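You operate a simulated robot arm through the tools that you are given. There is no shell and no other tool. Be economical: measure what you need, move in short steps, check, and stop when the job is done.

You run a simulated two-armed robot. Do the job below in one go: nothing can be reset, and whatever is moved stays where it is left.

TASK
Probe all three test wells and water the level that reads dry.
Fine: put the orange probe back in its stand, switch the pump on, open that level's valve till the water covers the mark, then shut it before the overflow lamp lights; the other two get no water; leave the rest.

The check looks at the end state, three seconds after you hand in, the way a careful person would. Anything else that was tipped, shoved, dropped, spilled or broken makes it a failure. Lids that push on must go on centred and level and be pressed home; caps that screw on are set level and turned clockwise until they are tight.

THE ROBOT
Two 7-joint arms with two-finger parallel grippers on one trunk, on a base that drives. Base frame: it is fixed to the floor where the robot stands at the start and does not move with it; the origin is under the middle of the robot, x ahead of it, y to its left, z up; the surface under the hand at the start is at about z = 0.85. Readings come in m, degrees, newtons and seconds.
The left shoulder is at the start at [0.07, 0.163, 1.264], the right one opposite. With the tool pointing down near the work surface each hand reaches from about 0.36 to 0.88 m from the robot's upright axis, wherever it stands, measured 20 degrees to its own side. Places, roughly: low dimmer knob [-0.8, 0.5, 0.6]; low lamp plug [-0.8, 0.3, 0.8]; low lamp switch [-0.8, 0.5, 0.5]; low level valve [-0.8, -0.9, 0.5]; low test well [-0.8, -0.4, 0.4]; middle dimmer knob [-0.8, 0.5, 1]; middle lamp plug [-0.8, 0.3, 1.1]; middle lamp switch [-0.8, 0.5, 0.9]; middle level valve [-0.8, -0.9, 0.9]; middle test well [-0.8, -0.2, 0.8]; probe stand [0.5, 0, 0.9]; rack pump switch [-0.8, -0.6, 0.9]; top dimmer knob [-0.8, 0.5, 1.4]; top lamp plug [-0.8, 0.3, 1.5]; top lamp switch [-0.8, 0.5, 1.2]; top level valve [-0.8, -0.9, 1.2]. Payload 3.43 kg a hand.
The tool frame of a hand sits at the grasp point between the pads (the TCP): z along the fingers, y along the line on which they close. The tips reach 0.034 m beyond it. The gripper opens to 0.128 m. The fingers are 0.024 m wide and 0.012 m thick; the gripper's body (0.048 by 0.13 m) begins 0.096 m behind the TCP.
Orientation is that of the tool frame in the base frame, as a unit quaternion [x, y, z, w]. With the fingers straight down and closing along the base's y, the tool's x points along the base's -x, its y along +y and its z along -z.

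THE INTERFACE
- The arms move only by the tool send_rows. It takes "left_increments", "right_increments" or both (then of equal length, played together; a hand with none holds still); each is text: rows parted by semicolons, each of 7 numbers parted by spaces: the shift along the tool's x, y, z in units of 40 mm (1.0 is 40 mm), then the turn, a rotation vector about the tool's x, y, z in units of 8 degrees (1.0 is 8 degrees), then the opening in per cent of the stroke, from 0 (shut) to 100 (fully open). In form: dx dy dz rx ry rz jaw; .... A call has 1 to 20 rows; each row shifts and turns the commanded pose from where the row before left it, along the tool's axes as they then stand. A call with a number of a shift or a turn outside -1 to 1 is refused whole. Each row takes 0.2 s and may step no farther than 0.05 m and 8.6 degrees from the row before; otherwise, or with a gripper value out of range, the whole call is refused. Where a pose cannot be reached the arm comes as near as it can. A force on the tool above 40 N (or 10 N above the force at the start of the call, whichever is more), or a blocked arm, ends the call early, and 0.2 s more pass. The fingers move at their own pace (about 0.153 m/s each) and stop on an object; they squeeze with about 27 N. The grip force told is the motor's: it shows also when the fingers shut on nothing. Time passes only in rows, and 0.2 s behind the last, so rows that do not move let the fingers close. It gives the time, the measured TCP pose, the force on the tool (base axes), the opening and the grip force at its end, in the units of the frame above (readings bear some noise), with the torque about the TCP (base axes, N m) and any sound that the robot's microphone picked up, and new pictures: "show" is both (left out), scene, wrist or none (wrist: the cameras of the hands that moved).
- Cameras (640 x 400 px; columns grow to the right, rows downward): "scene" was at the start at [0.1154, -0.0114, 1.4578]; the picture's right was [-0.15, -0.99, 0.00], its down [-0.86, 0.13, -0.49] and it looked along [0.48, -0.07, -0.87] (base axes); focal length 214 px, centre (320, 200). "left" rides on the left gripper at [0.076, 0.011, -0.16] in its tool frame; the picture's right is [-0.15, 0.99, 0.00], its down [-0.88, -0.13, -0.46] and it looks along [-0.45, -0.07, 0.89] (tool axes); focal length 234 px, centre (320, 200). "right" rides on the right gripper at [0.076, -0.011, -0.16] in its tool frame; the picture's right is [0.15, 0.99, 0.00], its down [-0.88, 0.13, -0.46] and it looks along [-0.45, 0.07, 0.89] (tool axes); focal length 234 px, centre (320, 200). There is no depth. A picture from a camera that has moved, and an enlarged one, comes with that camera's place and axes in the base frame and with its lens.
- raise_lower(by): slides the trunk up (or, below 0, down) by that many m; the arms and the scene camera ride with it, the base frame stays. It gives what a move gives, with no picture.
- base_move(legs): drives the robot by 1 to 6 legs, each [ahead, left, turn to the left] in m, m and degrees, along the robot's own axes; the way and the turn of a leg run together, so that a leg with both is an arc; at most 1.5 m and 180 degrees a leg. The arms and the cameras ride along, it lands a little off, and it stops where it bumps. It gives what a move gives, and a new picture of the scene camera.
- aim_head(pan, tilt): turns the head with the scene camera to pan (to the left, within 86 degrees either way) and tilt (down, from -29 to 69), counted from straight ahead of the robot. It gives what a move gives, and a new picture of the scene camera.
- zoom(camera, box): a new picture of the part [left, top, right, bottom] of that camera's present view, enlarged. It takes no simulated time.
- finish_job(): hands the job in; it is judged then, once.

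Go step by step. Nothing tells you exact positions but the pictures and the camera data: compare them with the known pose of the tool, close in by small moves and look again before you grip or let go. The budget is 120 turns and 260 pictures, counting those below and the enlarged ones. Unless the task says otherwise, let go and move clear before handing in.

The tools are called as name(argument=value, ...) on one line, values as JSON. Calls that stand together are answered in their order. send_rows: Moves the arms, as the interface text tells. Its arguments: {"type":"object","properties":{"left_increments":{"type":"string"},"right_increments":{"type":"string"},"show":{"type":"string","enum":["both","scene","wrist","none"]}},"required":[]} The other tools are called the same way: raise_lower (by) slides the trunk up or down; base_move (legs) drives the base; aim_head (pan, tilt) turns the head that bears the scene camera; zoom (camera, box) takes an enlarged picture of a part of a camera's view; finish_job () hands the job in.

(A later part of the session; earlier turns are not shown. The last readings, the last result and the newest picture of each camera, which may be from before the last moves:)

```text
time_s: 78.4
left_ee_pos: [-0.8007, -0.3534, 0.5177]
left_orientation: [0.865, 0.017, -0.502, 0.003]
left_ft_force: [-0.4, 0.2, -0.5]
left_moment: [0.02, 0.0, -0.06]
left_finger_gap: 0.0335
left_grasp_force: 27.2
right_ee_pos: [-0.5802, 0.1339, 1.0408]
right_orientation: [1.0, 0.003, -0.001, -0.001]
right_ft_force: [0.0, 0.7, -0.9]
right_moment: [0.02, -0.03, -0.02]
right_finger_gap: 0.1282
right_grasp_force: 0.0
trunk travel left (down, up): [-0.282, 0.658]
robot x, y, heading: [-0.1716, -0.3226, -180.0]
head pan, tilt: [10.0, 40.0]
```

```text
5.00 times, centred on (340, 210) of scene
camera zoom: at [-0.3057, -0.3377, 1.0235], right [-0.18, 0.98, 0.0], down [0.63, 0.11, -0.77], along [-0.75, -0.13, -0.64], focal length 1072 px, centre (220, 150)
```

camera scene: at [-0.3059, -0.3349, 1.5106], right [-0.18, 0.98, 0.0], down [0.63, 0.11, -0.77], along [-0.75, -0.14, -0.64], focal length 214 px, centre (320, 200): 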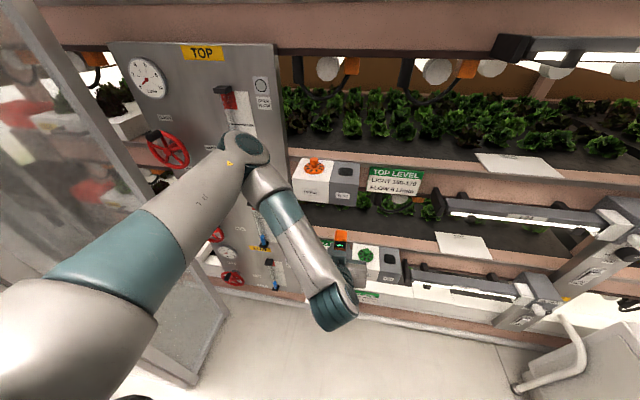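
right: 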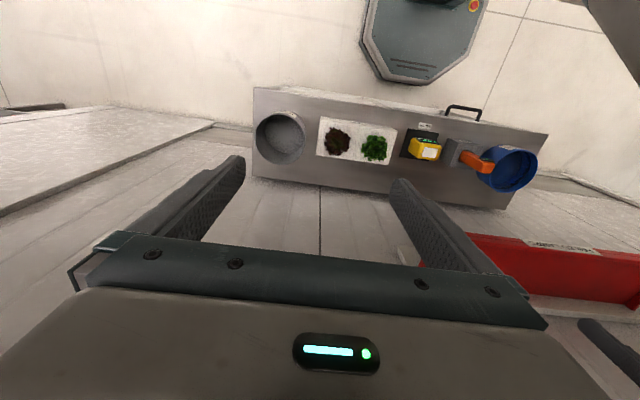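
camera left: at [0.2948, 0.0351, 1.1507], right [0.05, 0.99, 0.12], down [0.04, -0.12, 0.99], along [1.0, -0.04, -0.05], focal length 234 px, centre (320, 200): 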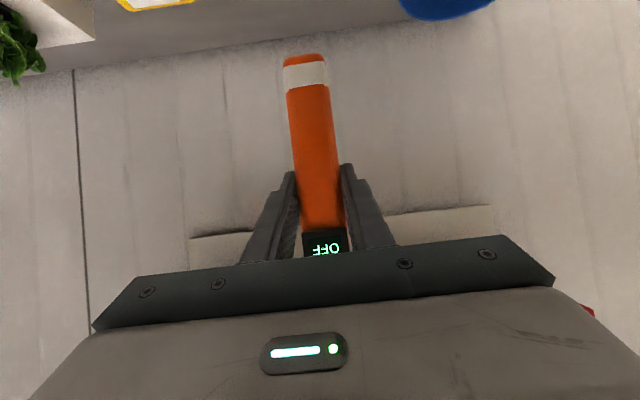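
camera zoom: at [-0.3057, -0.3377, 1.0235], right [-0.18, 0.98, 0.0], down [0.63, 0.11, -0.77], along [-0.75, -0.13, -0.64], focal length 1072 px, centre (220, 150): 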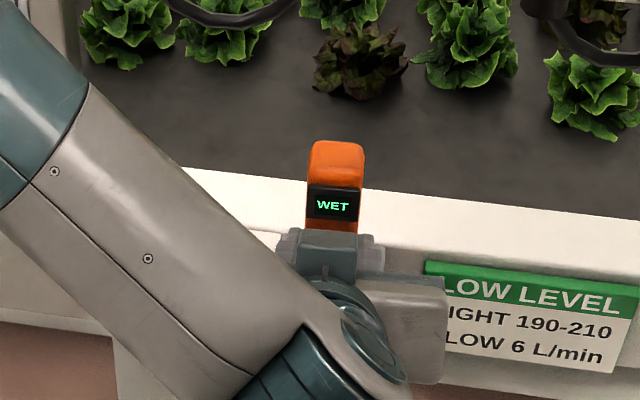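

Reads WET, but that might be the held reading; I push 10 mm deeper to be sure and look at once.

raise_lower(by=-0.01)

zoom(camera="scene", box=[290, 170, 390, 250])

zoom(camera="left", box=[160, 0, 480, 200])

```text
time_s: 79.0
left_ee_pos: [-0.8006, -0.3539, 0.5081]
left_orientation: [0.865, 0.017, -0.502, 0.003]
left_ft_force: [1.1, 0.0, -0.3]
left_moment: [0.03, 0.02, 0.01]
left_finger_gap: 0.0334
left_grasp_force: 26.8
right_ee_pos: [-0.5786, 0.1331, 1.0284]
right_orientation: [1.0, 0.003, -0.001, 0.0]
right_ft_force: [0.9, 0.2, -0.3]
right_moment: [-0.02, 0.01, -0.03]
right_finger_gap: 0.128
right_grasp_force: 0.0
trunk travel left (down, up): [-0.272, 0.668]
robot x, y, heading: [-0.1703, -0.325, -180.1]
head pan, tilt: [10.0, 40.0]
```

```text
5.00 times, centred on (340, 210) of scene
camera zoom: at [-0.3054, -0.3378, 1.0136], right [-0.18, 0.98, 0.0], down [0.63, 0.11, -0.77], along [-0.75, -0.13, -0.64], focal length 1072 px, centre (220, 150)
```

zoom: 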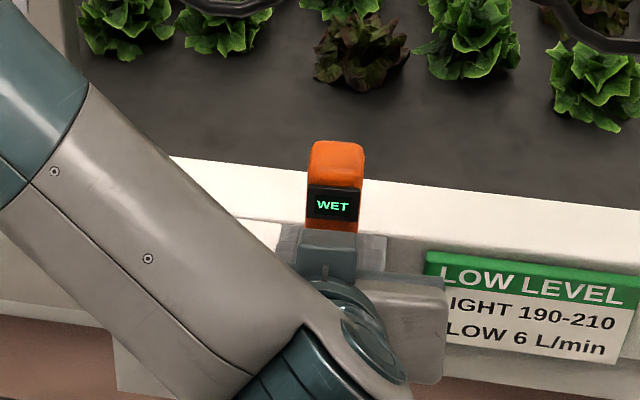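

```text
2.00 times, centred on (320, 100) of left
camera zoom: at [-0.6252, -0.3584, 0.5215], right [-0.04, -0.99, 0.12], down [-0.05, 0.12, 0.99], along [-1.0, 0.03, -0.05], focal length 468 px, centre (320, 400)
```

zoom: 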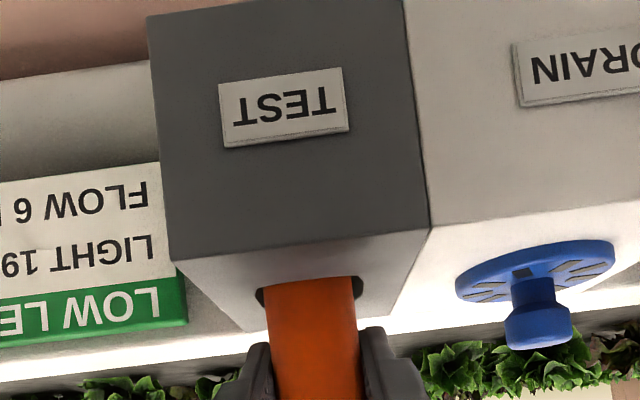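

send_rows(left_increments="0 0 0 0 0 0 0;0 0 0 0 0 0 0;0 0 0 0 0 0 0;0 0 0 0 0 0 0;0 0 0 0 0 0 0;0 0 0 0 0 0 0;0 0 0 0 0 0 0;0 0 0 0 0 0 0;0 0 0 0 0 0 0;0 0 0 0 0 0 0;0 0 0 0 0 0 0;0 0 0 0 0 0 0;0 0 0 0 0 0 0;0 0 0 0 0 0 0;0 0 0 0 0 0 0", show="none")

raise_lower(by=0.1)

zoom(camera="scene", box=[290, 170, 390, 250])

zoom(camera="left", box=[220, 0, 420, 125])

```text
time_s: 82.2
left_ee_pos: [-0.8016, -0.3528, 0.5074]
left_orientation: [0.865, 0.018, -0.501, 0.004]
left_ft_force: [-0.5, -0.6, -0.8]
left_moment: [-0.01, 0.0, 0.02]
left_finger_gap: 0.0336
left_grasp_force: 26.9
right_ee_pos: [-0.5801, 0.1335, 1.03]
right_orientation: [1.0, 0.003, -0.002, -0.001]
right_ft_force: [0.7, -0.2, -0.3]
right_moment: [0.0, 0.01, -0.02]
right_finger_gap: 0.1281
right_grasp_force: 0.1
trunk travel left (down, up): [-0.272, 0.668]
robot x, y, heading: [-0.1725, -0.324, -179.9]
head pan, tilt: [10.0, 40.0]
```

```text
time_s: 83.5
left_ee_pos: [-0.8022, -0.3508, 0.608]
left_orientation: [0.865, 0.017, -0.502, 0.003]
left_ft_force: [-0.7, -0.3, -0.5]
left_moment: [0.02, -0.02, 0.0]
left_finger_gap: 0.0334
left_grasp_force: 27.5
right_ee_pos: [-0.5789, 0.1333, 1.129]
right_orientation: [1.0, 0.003, -0.001, -0.001]
right_ft_force: [-0.1, -0.2, 0.4]
right_moment: [-0.04, -0.02, -0.01]
right_finger_gap: 0.128
right_grasp_force: 0.0
trunk travel left (down, up): [-0.372, 0.568]
robot x, y, heading: [-0.1713, -0.3225, -180.0]
head pan, tilt: [10.0, 40.0]
```

```text
5.00 times, centred on (340, 210) of scene
camera zoom: at [-0.306, -0.3377, 1.1134], right [-0.18, 0.98, 0.0], down [0.63, 0.11, -0.77], along [-0.75, -0.13, -0.64], focal length 1072 px, centre (220, 150)
```

zoom: 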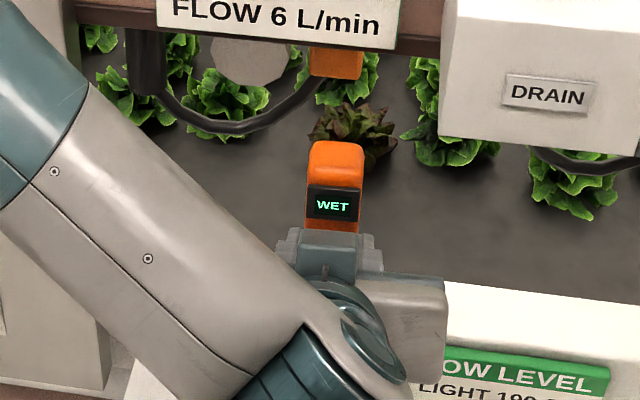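

```text
3.20 times, centred on (320, 62) of left
camera zoom: at [-0.6255, -0.3584, 0.6211], right [-0.04, -0.99, 0.12], down [-0.05, 0.12, 0.99], along [-1.0, 0.03, -0.05], focal length 749 px, centre (320, 640)
```

zoom: 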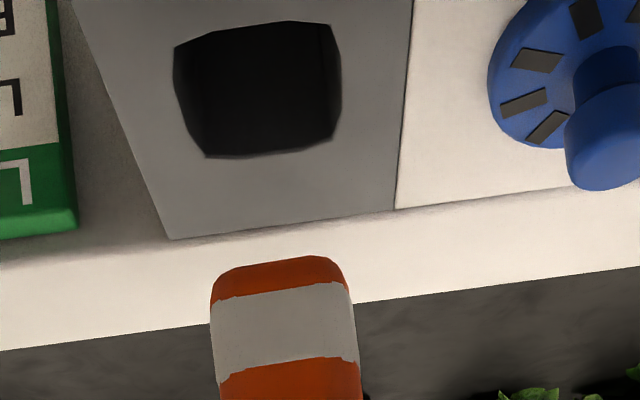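

Low reads WET too (probe slid ~19 mm in the grip). I retract and go up to the top well.

send_rows(left_increments="0.38 0 -0.66 0 0 0 0;0.38 0 -0.66 0 0 0 0;0.38 0 -0.66 0 0 0 0;0.38 0 -0.66 0 0 0 0", show="none")

raise_lower(by=0.56)

send_rows(left_increments="-0.7 0 -0.41 0 0 0 0;-0.7 0 -0.41 0 0 0 0;-0.7 0 -0.41 0 0 0 0;-0.7 0 -0.41 0 0 0 0;0 0 0 0 0 0 0", show="both")

```text
time_s: 84.5
left_ee_pos: [-0.6803, -0.3482, 0.6097]
left_orientation: [0.864, 0.018, -0.503, 0.003]
left_ft_force: [0.3, 0.3, -1.5]
left_moment: [0.0, -0.01, -0.01]
left_finger_gap: 0.0334
left_grasp_force: 27.0
right_ee_pos: [-0.5803, 0.1328, 1.1297]
right_orientation: [1.0, 0.003, -0.001, -0.001]
right_ft_force: [0.5, -0.6, -0.3]
right_moment: [-0.03, 0.02, 0.0]
right_finger_gap: 0.1282
right_grasp_force: 0.0
trunk travel left (down, up): [-0.372, 0.568]
robot x, y, heading: [-0.1694, -0.3232, -180.0]
head pan, tilt: [10.0, 40.0]
```

```text
refused: 0.56 is not a number from -0.4 to 0.4
```

```text
time_s: 85.7
left_ee_pos: [-0.6793, -0.3487, 0.7365]
left_orientation: [0.865, 0.017, -0.502, 0.003]
left_ft_force: [-0.1, -0.2, -0.4]
left_moment: [-0.02, -0.07, -0.02]
left_finger_gap: 0.0334
left_grasp_force: 26.9
right_ee_pos: [-0.5801, 0.1333, 1.1287]
right_orientation: [1.0, 0.003, -0.001, -0.001]
right_ft_force: [0.2, 0.6, 0.5]
right_moment: [-0.01, 0.0, 0.0]
right_finger_gap: 0.128
right_grasp_force: 0.0
trunk travel left (down, up): [-0.372, 0.568]
robot x, y, heading: [-0.1752, -0.3252, -180.1]
head pan, tilt: [10.0, 40.0]
camera scene: at [-0.3059, -0.3377, 1.1135], right [-0.18, 0.98, 0.0], down [0.63, 0.11, -0.77], along [-0.75, -0.13, -0.64], focal length 214 px, centre (320, 200)
camera left: at [-0.5033, -0.3543, 0.7502], right [-0.04, -0.99, 0.12], down [-0.05, 0.12, 0.99], along [-1.0, 0.03, -0.05], focal length 234 px, centre (320, 200)
```

scene: 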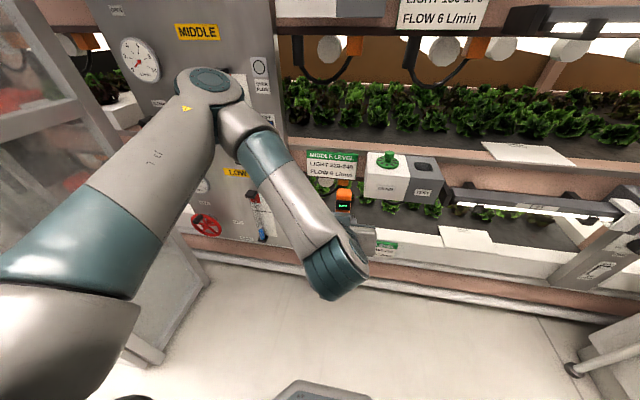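
left: 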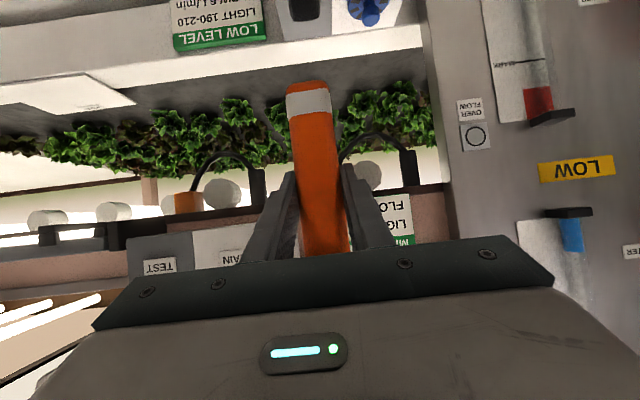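

raise_lower(by=0.4)

raise_lower(by=0.165)

send_rows(left_increments="-0.2 0 -0.1 0 0 0 0", show="both")

```text
time_s: 89.5
left_ee_pos: [-0.6795, -0.3486, 1.1358]
left_orientation: [0.865, 0.017, -0.502, 0.003]
left_ft_force: [-0.2, 0.1, -0.8]
left_moment: [-0.03, 0.02, -0.03]
left_finger_gap: 0.0333
left_grasp_force: 27.0
right_ee_pos: [-0.5805, 0.1335, 1.5296]
right_orientation: [1.0, 0.003, -0.002, -0.001]
right_ft_force: [-0.1, 0.3, -0.5]
right_moment: [0.03, 0.05, 0.0]
right_finger_gap: 0.128
right_grasp_force: 0.1
trunk travel left (down, up): [-0.772, 0.168]
robot x, y, heading: [-0.1717, -0.3192, -179.9]
head pan, tilt: [10.0, 40.0]
```

```text
time_s: 91.4
left_ee_pos: [-0.6802, -0.3488, 1.3014]
left_orientation: [0.865, 0.017, -0.501, 0.003]
left_ft_force: [0.3, -0.4, -0.4]
left_moment: [-0.01, 0.0, -0.04]
left_finger_gap: 0.0336
left_grasp_force: 26.6
right_ee_pos: [-0.58, 0.1321, 1.6947]
right_orientation: [1.0, 0.003, -0.001, -0.001]
right_ft_force: [-0.4, 0.6, -0.3]
right_moment: [-0.02, 0.02, 0.02]
right_finger_gap: 0.1281
right_grasp_force: 0.1
trunk travel left (down, up): [-0.937, 0.003]
robot x, y, heading: [-0.1755, -0.3225, -179.8]
head pan, tilt: [10.0, 40.0]
```

```text
time_s: 91.8
left_ee_pos: [-0.6794, -0.3479, 1.3108]
left_orientation: [0.864, 0.018, -0.502, 0.004]
left_ft_force: [0.7, 0.1, -1.8]
left_moment: [0.01, -0.03, 0.02]
left_finger_gap: 0.0336
left_grasp_force: 27.1
right_ee_pos: [-0.5791, 0.1319, 1.695]
right_orientation: [1.0, 0.003, -0.002, -0.001]
right_ft_force: [0.3, -0.5, -0.3]
right_moment: [0.02, -0.01, 0.0]
right_finger_gap: 0.1281
right_grasp_force: 0.0
trunk travel left (down, up): [-0.937, 0.003]
robot x, y, heading: [-0.1761, -0.3184, -180.0]
head pan, tilt: [10.0, 40.0]
camera scene: at [-0.3053, -0.3378, 1.6786], right [-0.18, 0.98, 0.0], down [0.63, 0.11, -0.77], along [-0.75, -0.13, -0.64], focal length 214 px, centre (320, 200)
camera left: at [-0.5035, -0.3547, 1.3246], right [-0.04, -0.99, 0.11], down [-0.04, 0.12, 0.99], along [-1.0, 0.03, -0.05], focal length 234 px, centre (320, 200)
```

scene: 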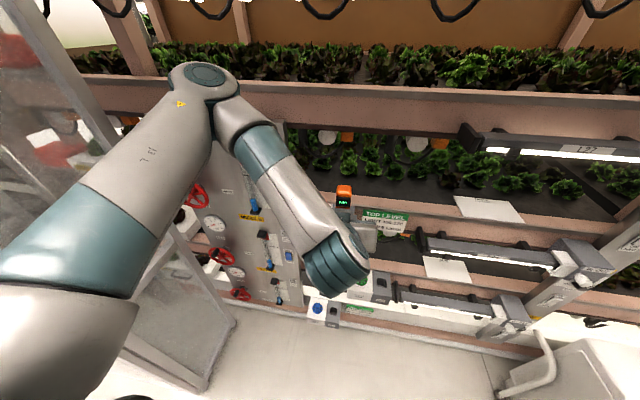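
left: 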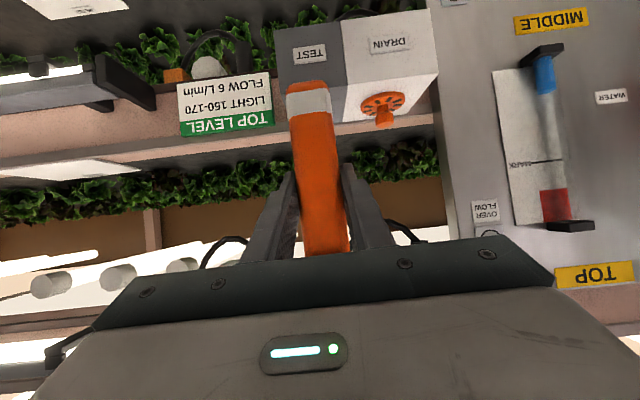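

I hover over the top well and check alignment.

send_rows(left_increments="-0.39 0.035 0.67 0 0 0 0;-0.39 0.035 0.67 0 0 0 0;-0.39 0.035 0.67 0 0 0 0;-0.39 0.035 0.67 0 0 0 0;0 0 0 0 0 0 0", show="none")

zoom(camera="left", box=[220, 0, 420, 125])

```text
time_s: 93.0
left_ee_pos: [-0.8045, -0.3592, 1.3146]
left_orientation: [0.865, 0.017, -0.502, 0.003]
left_ft_force: [-1.0, 0.1, -1.1]
left_moment: [0.01, -0.03, 0.02]
left_finger_gap: 0.0334
left_grasp_force: 26.9
right_ee_pos: [-0.58, 0.1335, 1.6949]
right_orientation: [1.0, 0.003, 0.0, -0.001]
right_ft_force: [-0.1, -0.7, 0.2]
right_moment: [-0.04, 0.02, 0.03]
right_finger_gap: 0.1282
right_grasp_force: 0.1
trunk travel left (down, up): [-0.937, 0.003]
robot x, y, heading: [-0.1723, -0.3181, -179.8]
head pan, tilt: [10.0, 40.0]
```

```text
3.20 times, centred on (320, 62) of left
camera zoom: at [-0.6293, -0.3649, 1.3268], right [-0.04, -0.99, 0.11], down [-0.05, 0.12, 0.99], along [-1.0, 0.03, -0.05], focal length 749 px, centre (320, 640)
```

zoom: 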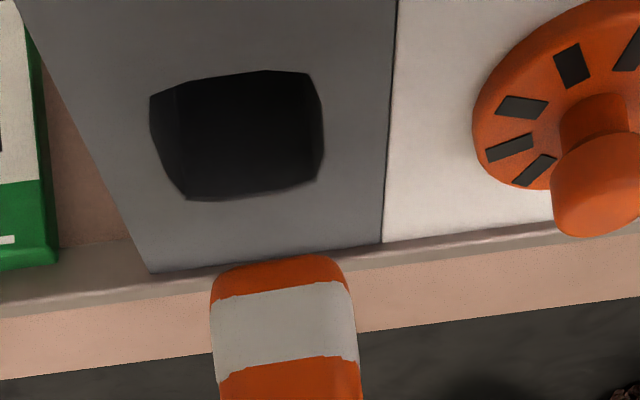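

send_rows(left_increments="-0.025 -0.17 0.045 0 0 0 0;0 0 0 0 0 0 0", show="none")

raise_lower(by=-0.028)

zoom(camera="left", box=[220, 0, 420, 125])

```text
time_s: 93.6
left_ee_pos: [-0.8073, -0.3522, 1.314]
left_orientation: [0.865, 0.018, -0.501, 0.003]
left_ft_force: [0.5, 0.0, -1.2]
left_moment: [-0.03, -0.02, 0.0]
left_finger_gap: 0.0331
left_grasp_force: 26.7
right_ee_pos: [-0.5805, 0.134, 1.6949]
right_orientation: [1.0, 0.002, -0.001, 0.0]
right_ft_force: [-0.3, -0.5, -0.2]
right_moment: [0.02, 0.02, 0.03]
right_finger_gap: 0.1281
right_grasp_force: 0.0
trunk travel left (down, up): [-0.937, 0.003]
robot x, y, heading: [-0.1708, -0.3202, -179.8]
head pan, tilt: [10.0, 40.0]
```

```text
time_s: 94.4
left_ee_pos: [-0.8079, -0.3512, 1.2849]
left_orientation: [0.865, 0.017, -0.502, 0.003]
left_ft_force: [-0.6, 0.2, -1.4]
left_moment: [0.0, -0.02, 0.02]
left_finger_gap: 0.0333
left_grasp_force: 27.3
right_ee_pos: [-0.5806, 0.1328, 1.6659]
right_orientation: [1.0, 0.003, -0.001, -0.001]
right_ft_force: [-0.4, 0.0, -0.3]
right_moment: [0.02, 0.01, 0.02]
right_finger_gap: 0.1279
right_grasp_force: 0.1
trunk travel left (down, up): [-0.909, 0.031]
robot x, y, heading: [-0.1716, -0.3206, -179.8]
head pan, tilt: [10.0, 40.0]
```

```text
3.20 times, centred on (320, 62) of left
camera zoom: at [-0.6308, -0.3572, 1.2984], right [-0.04, -0.99, 0.11], down [-0.05, 0.12, 0.99], along [-1.0, 0.03, -0.05], focal length 749 px, centre (320, 640)
```

zoom: 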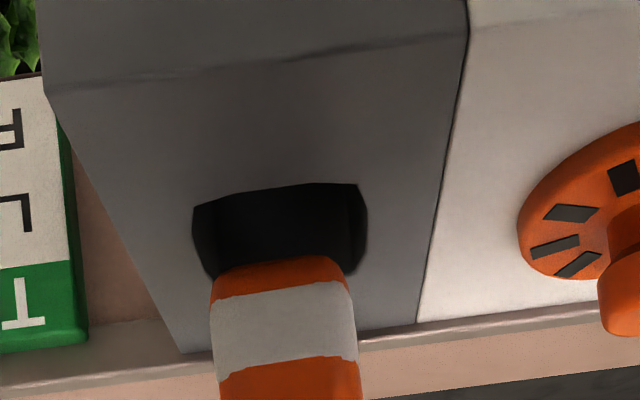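

Alignment matches the good low-well pose. Lowering.

raise_lower(by=-0.018)

zoom(camera="left", box=[220, 0, 420, 125])

```text
time_s: 95.0
left_ee_pos: [-0.8061, -0.3519, 1.2677]
left_orientation: [0.865, 0.018, -0.502, 0.003]
left_ft_force: [0.0, 0.9, -0.6]
left_moment: [0.03, -0.04, -0.01]
left_finger_gap: 0.0334
left_grasp_force: 27.0
right_ee_pos: [-0.5789, 0.1338, 1.6491]
right_orientation: [1.0, 0.003, -0.002, -0.001]
right_ft_force: [0.7, -0.4, 0.8]
right_moment: [-0.03, 0.0, 0.01]
right_finger_gap: 0.128
right_grasp_force: 0.1
trunk travel left (down, up): [-0.891, 0.049]
robot x, y, heading: [-0.1689, -0.3229, -179.9]
head pan, tilt: [10.0, 40.0]
```

```text
3.20 times, centred on (320, 62) of left
camera zoom: at [-0.6303, -0.3571, 1.2806], right [-0.04, -0.99, 0.12], down [-0.04, 0.12, 0.99], along [-1.0, 0.03, -0.05], focal length 749 px, centre (320, 640)
```

zoom: 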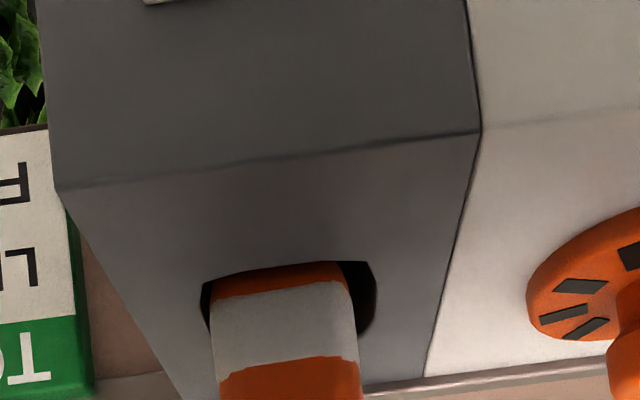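

send_rows(left_increments="0 0.045 0 0 0 0 0", show="none")

raise_lower(by=-0.02)

raise_lower(by=-0.018)

zoom(camera="scene", box=[290, 140, 390, 220])

send_rows(left_increments="0 0 0 0 0 0 0;0 0 0 0 0 0 0;0 0 0 0 0 0 0;0 0 0 0 0 0 0;0 0 0 0 0 0 0;0 0 0 0 0 0 0;0 0 0 0 0 0 0;0 0 0 0 0 0 0;0 0 0 0 0 0 0;0 0 0 0 0 0 0;0 0 0 0 0 0 0;0 0 0 0 0 0 0;0 0 0 0 0 0 0;0 0 0 0 0 0 0;0 0 0 0 0 0 0", show="none")

zoom(camera="scene", box=[290, 140, 390, 220])

```text
time_s: 95.4
left_ee_pos: [-0.8062, -0.3538, 1.2659]
left_orientation: [0.865, 0.017, -0.502, 0.003]
left_ft_force: [1.1, 0.6, -1.2]
left_moment: [0.05, -0.12, -0.04]
left_finger_gap: 0.0333
left_grasp_force: 27.1
right_ee_pos: [-0.5816, 0.1322, 1.6475]
right_orientation: [1.0, 0.003, -0.001, 0.0]
right_ft_force: [1.0, 0.1, -1.0]
right_moment: [0.03, -0.02, 0.0]
right_finger_gap: 0.1279
right_grasp_force: 0.0
trunk travel left (down, up): [-0.891, 0.049]
robot x, y, heading: [-0.1721, -0.3218, -179.7]
head pan, tilt: [10.0, 40.0]
```

```text
time_s: 96.1
left_ee_pos: [-0.8061, -0.3541, 1.2468]
left_orientation: [0.865, 0.017, -0.501, 0.003]
left_ft_force: [-0.7, -1.4, -0.9]
left_moment: [0.0, -0.03, -0.02]
left_finger_gap: 0.0334
left_grasp_force: 26.7
right_ee_pos: [-0.5806, 0.1336, 1.6279]
right_orientation: [1.0, 0.002, -0.001, 0.0]
right_ft_force: [-0.1, -0.2, 0.1]
right_moment: [-0.02, 0.01, 0.0]
right_finger_gap: 0.1281
right_grasp_force: 0.0
trunk travel left (down, up): [-0.871, 0.069]
robot x, y, heading: [-0.1682, -0.3222, -179.9]
head pan, tilt: [10.0, 40.0]
```

```text
time_s: 96.7
left_ee_pos: [-0.8059, -0.3535, 1.2297]
left_orientation: [0.864, 0.017, -0.503, 0.002]
left_ft_force: [0.2, -0.3, -0.7]
left_moment: [0.02, -0.01, -0.02]
left_finger_gap: 0.0334
left_grasp_force: 26.8
right_ee_pos: [-0.5792, 0.1325, 1.6092]
right_orientation: [1.0, 0.003, -0.001, -0.001]
right_ft_force: [-0.3, -0.7, -0.1]
right_moment: [0.0, -0.02, -0.01]
right_finger_gap: 0.128
right_grasp_force: 0.1
trunk travel left (down, up): [-0.853, 0.087]
robot x, y, heading: [-0.171, -0.32, -179.9]
head pan, tilt: [10.0, 40.0]
```

```text
5.00 times, centred on (340, 180) of scene
camera zoom: at [-0.3056, -0.3378, 1.5946], right [-0.18, 0.98, 0.0], down [0.63, 0.11, -0.77], along [-0.75, -0.13, -0.64], focal length 1072 px, centre (220, 300)
```

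zoom: 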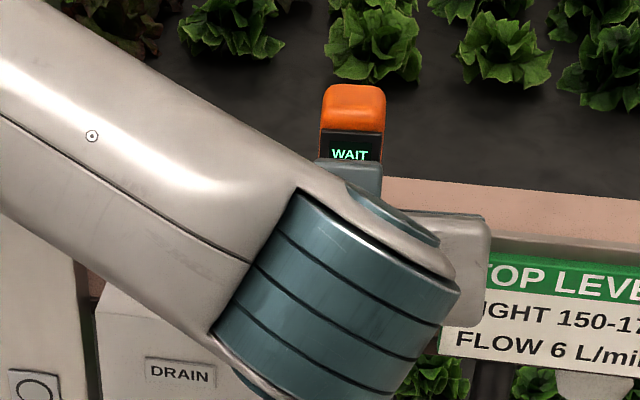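

```text
time_s: 99.9
left_ee_pos: [-0.806, -0.3535, 1.2286]
left_orientation: [0.865, 0.017, -0.502, 0.003]
left_ft_force: [0.0, -0.2, -0.7]
left_moment: [0.01, -0.01, -0.01]
left_finger_gap: 0.0337
left_grasp_force: 26.8
right_ee_pos: [-0.5814, 0.1331, 1.6102]
right_orientation: [1.0, 0.002, -0.001, -0.001]
right_ft_force: [-0.8, -1.1, 0.4]
right_moment: [0.01, 0.01, -0.02]
right_finger_gap: 0.1282
right_grasp_force: 0.1
trunk travel left (down, up): [-0.853, 0.087]
robot x, y, heading: [-0.1744, -0.316, -179.8]
head pan, tilt: [10.0, 40.0]
```

```text
5.00 times, centred on (340, 180) of scene
camera zoom: at [-0.3059, -0.3377, 1.5945], right [-0.18, 0.98, 0.0], down [0.63, 0.11, -0.77], along [-0.75, -0.13, -0.64], focal length 1072 px, centre (220, 300)
```

zoom: 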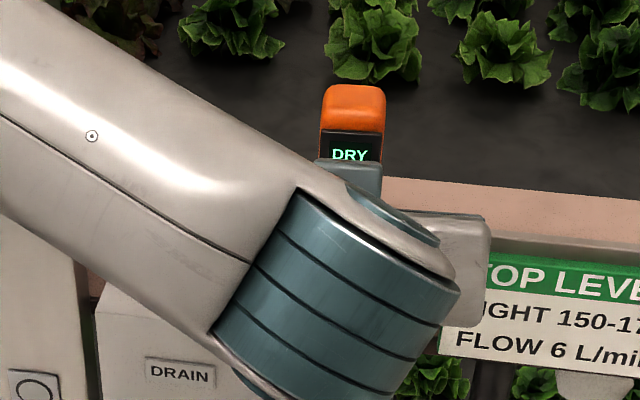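

Top reads DRY — that's the level to water. I lift out, retract, and carry the probe back to its stand.

raise_lower(by=0.085)

send_rows(left_increments="0.38 0 -0.66 0 0 0 0;0.38 0 -0.66 0 0 0 0;0.38 0 -0.66 0 0 0 0;0.38 0 -0.66 0 0 0 0", show="none")

base_move(legs=[[-0.17, -0.32, 0]])

raise_lower(by=-0.19)

base_move(legs=[[0, 0, 90], [0, 0, 90]])

```text
time_s: 101.1
left_ee_pos: [-0.8074, -0.355, 1.3145]
left_orientation: [0.865, 0.018, -0.502, 0.004]
left_ft_force: [-0.1, 0.8, -1.5]
left_moment: [-0.01, -0.01, 0.01]
left_finger_gap: 0.0336
left_grasp_force: 27.0
right_ee_pos: [-0.5797, 0.1326, 1.6951]
right_orientation: [1.0, 0.003, -0.001, -0.001]
right_ft_force: [-0.3, 0.2, -0.6]
right_moment: [-0.02, -0.04, -0.01]
right_finger_gap: 0.1283
right_grasp_force: 0.1
trunk travel left (down, up): [-0.938, 0.002]
robot x, y, heading: [-0.1712, -0.321, -179.8]
head pan, tilt: [10.0, 40.0]
```

```text
time_s: 102.1
left_ee_pos: [-0.6835, -0.3471, 1.3146]
left_orientation: [0.865, 0.017, -0.502, 0.004]
left_ft_force: [0.1, -0.8, 0.0]
left_moment: [-0.02, 0.01, 0.03]
left_finger_gap: 0.0335
left_grasp_force: 27.4
right_ee_pos: [-0.579, 0.134, 1.6957]
right_orientation: [1.0, 0.003, -0.002, -0.001]
right_ft_force: [0.9, 0.4, -0.4]
right_moment: [0.01, -0.01, 0.0]
right_finger_gap: 0.1282
right_grasp_force: 0.1
trunk travel left (down, up): [-0.938, 0.002]
robot x, y, heading: [-0.1722, -0.3252, -180.0]
head pan, tilt: [10.0, 40.0]
```

```text
time_s: 104.5
left_ee_pos: [-0.5201, -0.0316, 1.3134]
left_orientation: [0.865, 0.022, -0.501, 0.004]
left_ft_force: [-0.6, -0.3, -0.9]
left_moment: [-0.01, 0.01, -0.04]
left_finger_gap: 0.0333
left_grasp_force: 26.6
right_ee_pos: [-0.421, 0.4501, 1.6963]
right_orientation: [1.0, 0.007, -0.002, -0.002]
right_ft_force: [0.4, 0.2, -0.5]
right_moment: [0.07, -0.03, 0.03]
right_finger_gap: 0.1281
right_grasp_force: 0.1
trunk travel left (down, up): [-0.938, 0.002]
robot x, y, heading: [-0.0043, -0.0003, -179.6]
head pan, tilt: [10.0, 40.0]
camera scene: at [-0.1422, -0.0183, 1.6793], right [-0.18, 0.98, 0.0], down [0.63, 0.12, -0.76], along [-0.75, -0.14, -0.64], focal length 214 px, centre (320, 200)
```

scene: 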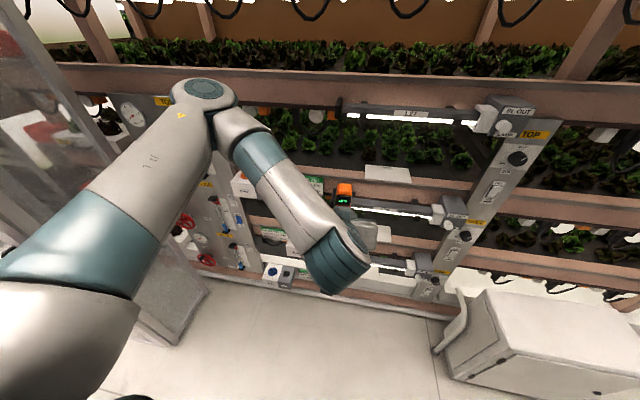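

```text
time_s: 106.5
left_ee_pos: [-0.518, -0.0301, 1.1243]
left_orientation: [0.865, 0.021, -0.501, 0.005]
left_ft_force: [0.0, -0.1, -1.0]
left_moment: [0.0, -0.02, 0.01]
left_finger_gap: 0.0337
left_grasp_force: 27.0
right_ee_pos: [-0.4182, 0.4536, 1.5048]
right_orientation: [1.0, 0.006, -0.001, -0.001]
right_ft_force: [0.2, -0.5, 0.1]
right_moment: [0.0, -0.02, 0.0]
right_finger_gap: 0.1279
right_grasp_force: 0.0
trunk travel left (down, up): [-0.748, 0.192]
robot x, y, heading: [-0.0087, 0.0038, -179.5]
head pan, tilt: [10.0, 40.0]
```

```text
time_s: 114.5
left_ee_pos: [0.5063, 0.0235, 1.1235]
left_orientation: [-0.012, 0.865, 0.0, 0.502]
left_ft_force: [0.0, 0.2, -0.6]
left_moment: [0.01, -0.01, -0.03]
left_finger_gap: 0.0335
left_grasp_force: 27.4
right_ee_pos: [0.3969, -0.4564, 1.5051]
right_orientation: [0.004, 1.0, -0.002, 0.001]
right_ft_force: [0.2, 0.0, -0.3]
right_moment: [-0.05, 0.02, -0.02]
right_finger_gap: 0.128
right_grasp_force: 0.0
trunk travel left (down, up): [-0.748, 0.192]
robot x, y, heading: [-0.0049, 0.0005, -0.3]
head pan, tilt: [10.0, 40.0]
camera scene: at [0.1287, 0.0151, 1.4894], right [0.16, -0.99, 0.0], down [-0.63, -0.11, -0.77], along [0.76, 0.13, -0.64], focal length 214 px, centre (320, 200)
```

scene: 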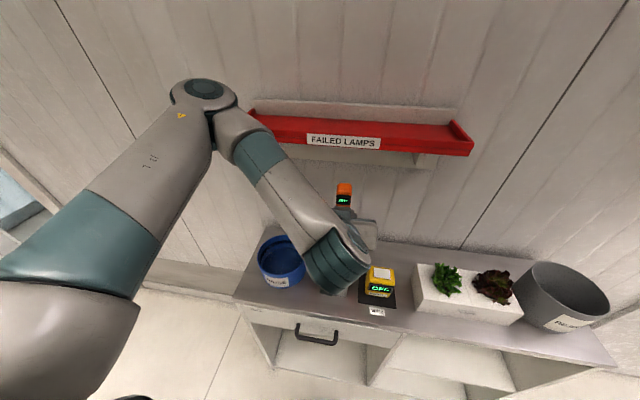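

I position above the stand and lower to hover.

send_rows(left_increments="0.2 0.06 -0.36 0 0 0 0;0.2 0.06 -0.36 0 0 0 0;0 0 0 0 0 0 0", show="none")

raise_lower(by=-0.07)

zoom(camera="left", box=[220, 0, 420, 125])

```text
time_s: 115.3
left_ee_pos: [0.4818, 0.0168, 1.124]
left_orientation: [-0.013, 0.865, 0.001, 0.502]
left_ft_force: [-0.3, 1.2, -1.0]
left_moment: [0.01, 0.01, 0.01]
left_finger_gap: 0.0334
left_grasp_force: 27.0
left hand out of reach, approached as far as the arm can: row 2
right_ee_pos: [0.3973, -0.4568, 1.5056]
right_orientation: [0.003, 1.0, -0.001, 0.002]
right_ft_force: [0.4, 0.6, -0.3]
right_moment: [0.0, 0.04, -0.02]
right_finger_gap: 0.1278
right_grasp_force: 0.0
trunk travel left (down, up): [-0.748, 0.192]
robot x, y, heading: [-0.0067, 0.0013, -0.4]
head pan, tilt: [10.0, 40.0]
```

```text
time_s: 116.4
left_ee_pos: [0.482, 0.0175, 1.0534]
left_orientation: [-0.014, 0.865, 0.001, 0.501]
left_ft_force: [0.6, -0.5, -2.3]
left_moment: [-0.01, 0.02, 0.03]
left_finger_gap: 0.0335
left_grasp_force: 27.2
right_ee_pos: [0.3958, -0.4565, 1.4348]
right_orientation: [0.003, 1.0, -0.001, 0.001]
right_ft_force: [-0.4, 0.2, 0.6]
right_moment: [0.01, 0.0, 0.03]
right_finger_gap: 0.1279
right_grasp_force: 0.1
trunk travel left (down, up): [-0.678, 0.262]
robot x, y, heading: [-0.0046, 0.0016, -0.5]
head pan, tilt: [10.0, 40.0]
```

```text
3.20 times, centred on (320, 62) of left
camera zoom: at [0.3047, 0.0236, 1.0668], right [0.05, 0.99, 0.12], down [0.05, -0.12, 0.99], along [1.0, -0.04, -0.05], focal length 749 px, centre (320, 640)
```

zoom: 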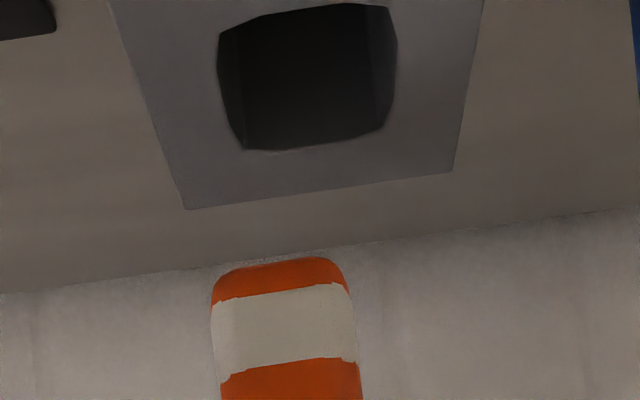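

The arm is at its inner limit; I back the base 0.1 m, then extend to the recorded spot.

base_move(legs=[[-0.12, 0, 0.4]])

```text
time_s: 117.7
left_ee_pos: [0.3666, 0.0206, 1.0521]
left_orientation: [-0.015, 0.865, 0.002, 0.501]
left_ft_force: [-0.5, 0.1, -0.7]
left_moment: [-0.01, 0.01, 0.0]
left_finger_gap: 0.0335
left_grasp_force: 26.7
right_ee_pos: [0.2837, -0.4548, 1.4357]
right_orientation: [0.0, 1.0, 0.0, 0.001]
right_ft_force: [-0.1, 0.1, -0.2]
right_moment: [0.03, -0.03, -0.04]
right_finger_gap: 0.1279
right_grasp_force: 0.0
trunk travel left (down, up): [-0.678, 0.262]
robot x, y, heading: [-0.1237, 0.0032, -0.4]
head pan, tilt: [10.0, 40.0]
camera scene: at [0.0126, 0.0161, 1.4194], right [0.17, -0.99, 0.0], down [-0.63, -0.11, -0.77], along [0.75, 0.13, -0.64], focal length 214 px, centre (320, 200)
```

scene: 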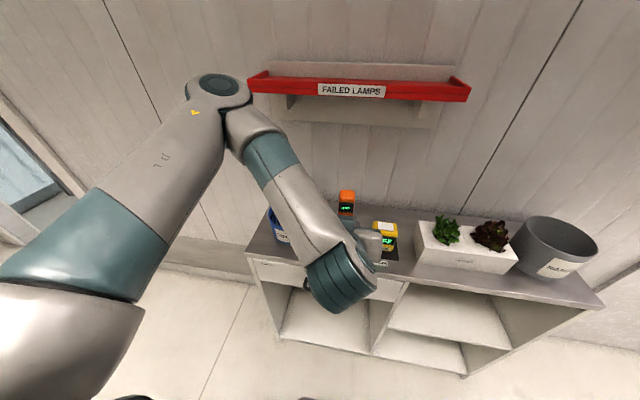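

send_rows(left_increments="-0.443 0.037 0.767 0 0 0 0;-0.443 0.037 0.767 0 0 0 0;-0.443 0.037 0.767 0 0 0 0;0 0 0 0 0 0 0", show="none")

zoom(camera="left", box=[220, 0, 420, 125])

```text
time_s: 118.7
left_ee_pos: [0.4729, 0.0282, 1.0551]
left_orientation: [-0.015, 0.865, 0.003, 0.501]
left_ft_force: [-0.2, 0.4, -1.1]
left_moment: [0.0, -0.01, -0.01]
left_finger_gap: 0.0333
left_grasp_force: 27.2
right_ee_pos: [0.2837, -0.4537, 1.4351]
right_orientation: [0.0, 1.0, -0.001, 0.001]
right_ft_force: [-0.8, -0.2, -0.1]
right_moment: [-0.04, 0.01, -0.02]
right_finger_gap: 0.1281
right_grasp_force: 0.0
trunk travel left (down, up): [-0.678, 0.262]
robot x, y, heading: [-0.126, 0.0055, -0.3]
head pan, tilt: [10.0, 40.0]
```

```text
3.20 times, centred on (320, 62) of left
camera zoom: at [0.2958, 0.034, 1.0679], right [0.04, 0.99, 0.12], down [0.05, -0.12, 0.99], along [1.0, -0.04, -0.05], focal length 749 px, centre (320, 640)
```

zoom: 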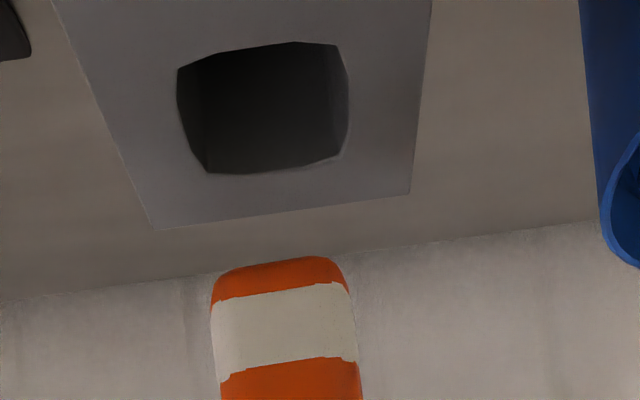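

raise_lower(by=-0.028)

zoom(camera="left", box=[220, 0, 420, 125])

```text
time_s: 119.4
left_ee_pos: [0.472, 0.0288, 1.0272]
left_orientation: [-0.016, 0.865, 0.003, 0.501]
left_ft_force: [-0.3, 0.5, 0.0]
left_moment: [-0.02, -0.02, 0.0]
left_finger_gap: 0.0335
left_grasp_force: 26.3
right_ee_pos: [0.2818, -0.4519, 1.408]
right_orientation: [0.0, 1.0, 0.0, 0.002]
right_ft_force: [-0.3, 0.7, -0.7]
right_moment: [0.01, 0.02, 0.02]
right_finger_gap: 0.128
right_grasp_force: 0.1
trunk travel left (down, up): [-0.65, 0.29]
robot x, y, heading: [-0.124, 0.0011, -0.2]
head pan, tilt: [10.0, 40.0]
```

```text
3.20 times, centred on (320, 62) of left
camera zoom: at [0.2947, 0.0342, 1.0403], right [0.04, 0.99, 0.12], down [0.05, -0.12, 0.99], along [1.0, -0.04, -0.05], focal length 749 px, centre (320, 640)
```

zoom: 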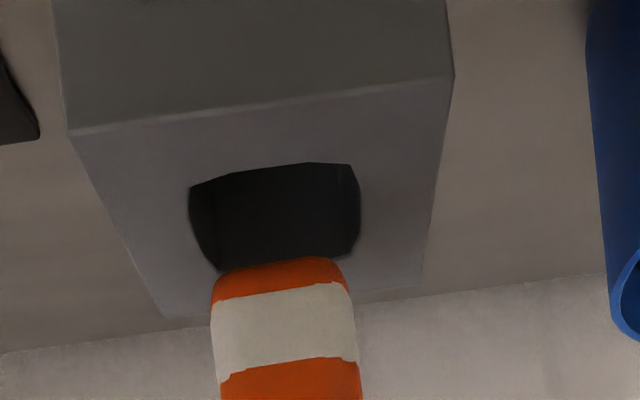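

raise_lower(by=-0.022)

zoom(camera="left", box=[220, 0, 420, 125])

```text
time_s: 120.1
left_ee_pos: [0.4705, 0.027, 1.0044]
left_orientation: [-0.016, 0.865, 0.003, 0.501]
left_ft_force: [-0.4, -0.8, -1.2]
left_moment: [-0.01, -0.01, -0.01]
left_finger_gap: 0.0335
left_grasp_force: 26.7
right_ee_pos: [0.2829, -0.4534, 1.3854]
right_orientation: [-0.001, 1.0, -0.001, 0.002]
right_ft_force: [-0.5, 0.5, -0.2]
right_moment: [0.02, 0.0, -0.03]
right_finger_gap: 0.1279
right_grasp_force: 0.1
trunk travel left (down, up): [-0.628, 0.312]
robot x, y, heading: [-0.1249, 0.0033, -0.2]
head pan, tilt: [10.0, 40.0]
```

```text
3.20 times, centred on (320, 62) of left
camera zoom: at [0.2947, 0.0342, 1.0182], right [0.04, 0.99, 0.12], down [0.05, -0.12, 0.99], along [1.0, -0.04, -0.05], focal length 749 px, centre (320, 640)
```

zoom: 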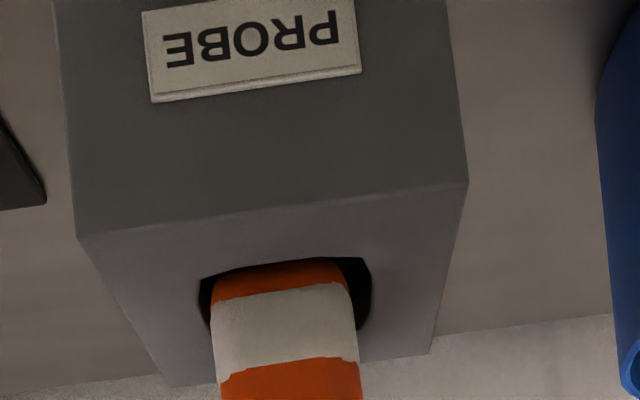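

It's entering cleanly; continue down.

raise_lower(by=-0.025)

raise_lower(by=-0.012)

zoom(camera="left", box=[160, 0, 480, 200])

```text
time_s: 120.8
left_ee_pos: [0.4727, 0.0279, 0.9795]
left_orientation: [-0.016, 0.865, 0.003, 0.502]
left_ft_force: [0.4, -0.1, -0.1]
left_moment: [0.03, 0.01, -0.01]
left_finger_gap: 0.0333
left_grasp_force: 26.8
right_ee_pos: [0.2829, -0.4537, 1.3604]
right_orientation: [0.0, 1.0, -0.001, 0.001]
right_ft_force: [-0.2, -0.1, 0.5]
right_moment: [0.0, -0.03, 0.02]
right_finger_gap: 0.128
right_grasp_force: 0.0
trunk travel left (down, up): [-0.603, 0.337]
robot x, y, heading: [-0.124, 0.0056, -0.2]
head pan, tilt: [10.0, 40.0]
```

```text
time_s: 121.4
left_ee_pos: [0.4725, 0.0269, 0.9673]
left_orientation: [-0.016, 0.866, 0.003, 0.501]
left_ft_force: [-0.4, -0.6, -1.6]
left_moment: [-0.01, 0.03, -0.04]
left_finger_gap: 0.0335
left_grasp_force: 26.7
right_ee_pos: [0.2838, -0.4541, 1.3489]
right_orientation: [0.0, 1.0, -0.001, 0.0]
right_ft_force: [0.0, -0.6, -0.2]
right_moment: [-0.01, -0.05, -0.01]
right_finger_gap: 0.1279
right_grasp_force: 0.2
trunk travel left (down, up): [-0.591, 0.349]
robot x, y, heading: [-0.1263, -0.0011, -0.3]
head pan, tilt: [10.0, 40.0]
```

```text
2.00 times, centred on (320, 100) of left
camera zoom: at [0.2949, 0.0342, 0.9811], right [0.04, 0.99, 0.12], down [0.05, -0.12, 0.99], along [1.0, -0.04, -0.05], focal length 468 px, centre (320, 400)
```

zoom: 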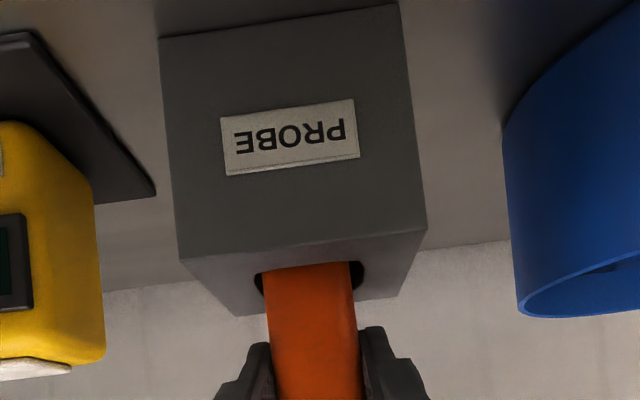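

raise_lower(by=-0.007)

send_rows(left_increments="0 0 0 0 0 0 32;0 0 0 0 0 0 45;0 0 0 0 0 0 60;0 0 0 0 0 0 60", show="both")

```text
time_s: 121.9
left_ee_pos: [0.4714, 0.028, 0.9601]
left_orientation: [-0.015, 0.865, 0.002, 0.502]
left_ft_force: [0.7, 0.7, -0.8]
left_moment: [-0.03, -0.01, -0.02]
left_finger_gap: 0.0334
left_grasp_force: 27.3
right_ee_pos: [0.2827, -0.4544, 1.3415]
right_orientation: [0.0, 1.0, -0.001, 0.001]
right_ft_force: [-0.2, -0.5, 0.1]
right_moment: [-0.03, -0.02, 0.01]
right_finger_gap: 0.1279
right_grasp_force: 0.0
trunk travel left (down, up): [-0.584, 0.356]
robot x, y, heading: [-0.1206, 0.0027, -0.1]
head pan, tilt: [10.0, 40.0]
```

```text
time_s: 122.9
left_ee_pos: [0.4726, 0.0279, 0.9602]
left_orientation: [-0.015, 0.865, 0.002, 0.501]
left_ft_force: [-0.2, -0.4, 0.1]
left_moment: [0.0, -0.01, -0.04]
left_finger_gap: 0.0769
left_grasp_force: 0.0
right_ee_pos: [0.2834, -0.454, 1.3414]
right_orientation: [0.0, 1.0, -0.001, 0.001]
right_ft_force: [-0.2, 0.4, -1.2]
right_moment: [-0.03, 0.02, 0.0]
right_finger_gap: 0.128
right_grasp_force: 0.1
trunk travel left (down, up): [-0.584, 0.356]
robot x, y, heading: [-0.1229, 0.0032, -0.2]
head pan, tilt: [10.0, 40.0]
camera scene: at [0.0116, 0.0161, 1.3256], right [0.17, -0.99, 0.0], down [-0.63, -0.11, -0.77], along [0.75, 0.13, -0.64], focal length 214 px, centre (320, 200)
camera left: at [0.295, 0.0342, 0.9741], right [0.04, 0.99, 0.12], down [0.05, -0.12, 0.99], along [1.0, -0.04, -0.05], focal length 234 px, centre (320, 200)
```

scene: 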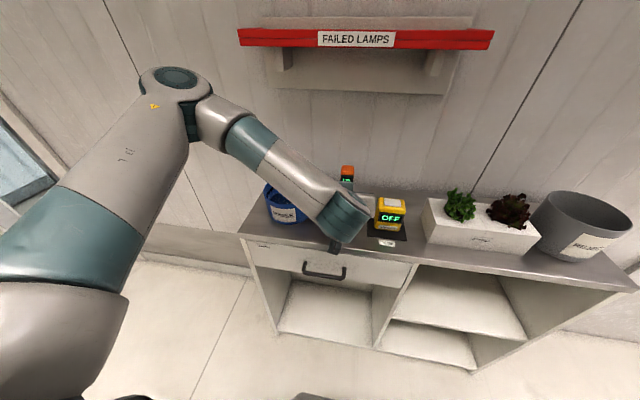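
left: 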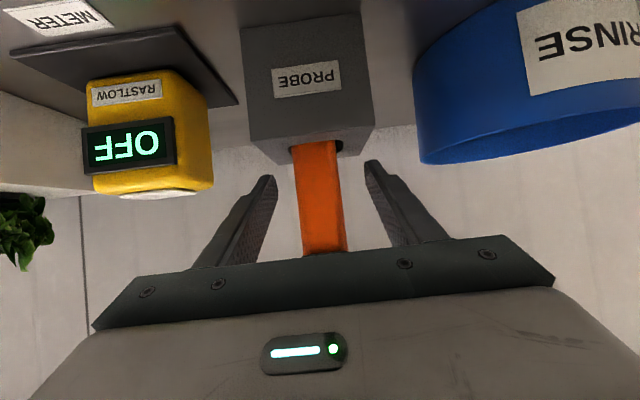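

Released. I retract along the fingers and check that the probe is seated.

send_rows(left_increments="0 0 -0.8 0 0 0 60;0 0 -0.8 0 0 0 60;0 0 -0.8 0 0 0 60;0 0 -0.4 0 0 0 60", show="wrist")

zoom(camera="left", box=[240, 20, 440, 220])

```text
time_s: 123.9
left_ee_pos: [0.372, 0.025, 1.0163]
left_orientation: [-0.016, 0.865, 0.003, 0.502]
left_ft_force: [0.4, 0.1, -0.8]
left_moment: [-0.01, 0.01, 0.01]
left_finger_gap: 0.0767
left_grasp_force: 0.1
right_ee_pos: [0.282, -0.4538, 1.3408]
right_orientation: [0.0, 1.0, -0.001, 0.002]
right_ft_force: [-0.8, 0.6, -1.3]
right_moment: [0.0, 0.01, 0.0]
right_finger_gap: 0.1279
right_grasp_force: 0.0
trunk travel left (down, up): [-0.584, 0.356]
robot x, y, heading: [-0.1227, 0.0031, -0.2]
head pan, tilt: [10.0, 40.0]
camera left: at [0.195, 0.031, 1.029], right [0.04, 0.99, 0.12], down [0.05, -0.12, 0.99], along [1.0, -0.04, -0.05], focal length 234 px, centre (320, 200)
```

left: 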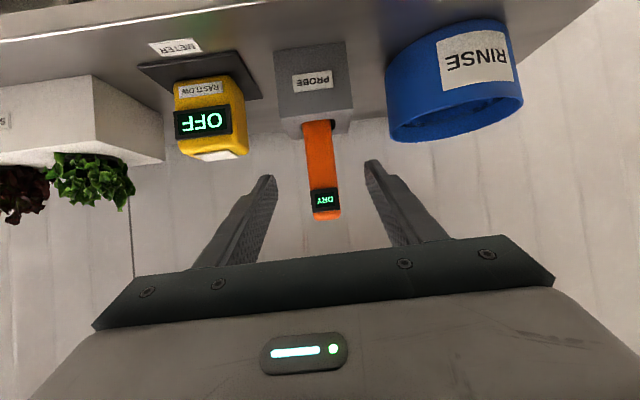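

```text
2.00 times, centred on (340, 120) of left
camera zoom: at [0.195, 0.031, 1.029], right [0.04, 0.99, 0.12], down [0.05, -0.12, 0.99], along [1.0, -0.04, -0.05], focal length 468 px, centre (280, 360)
```

zoom: 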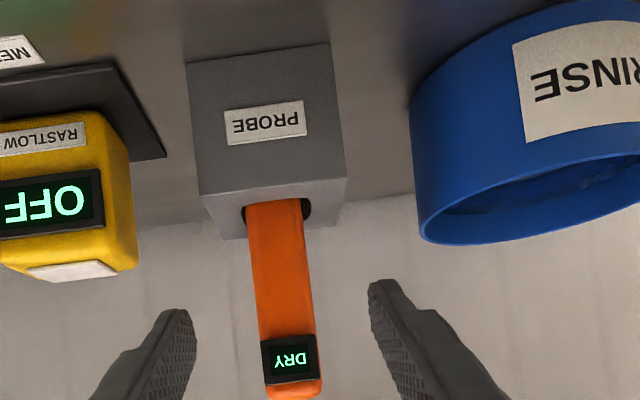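

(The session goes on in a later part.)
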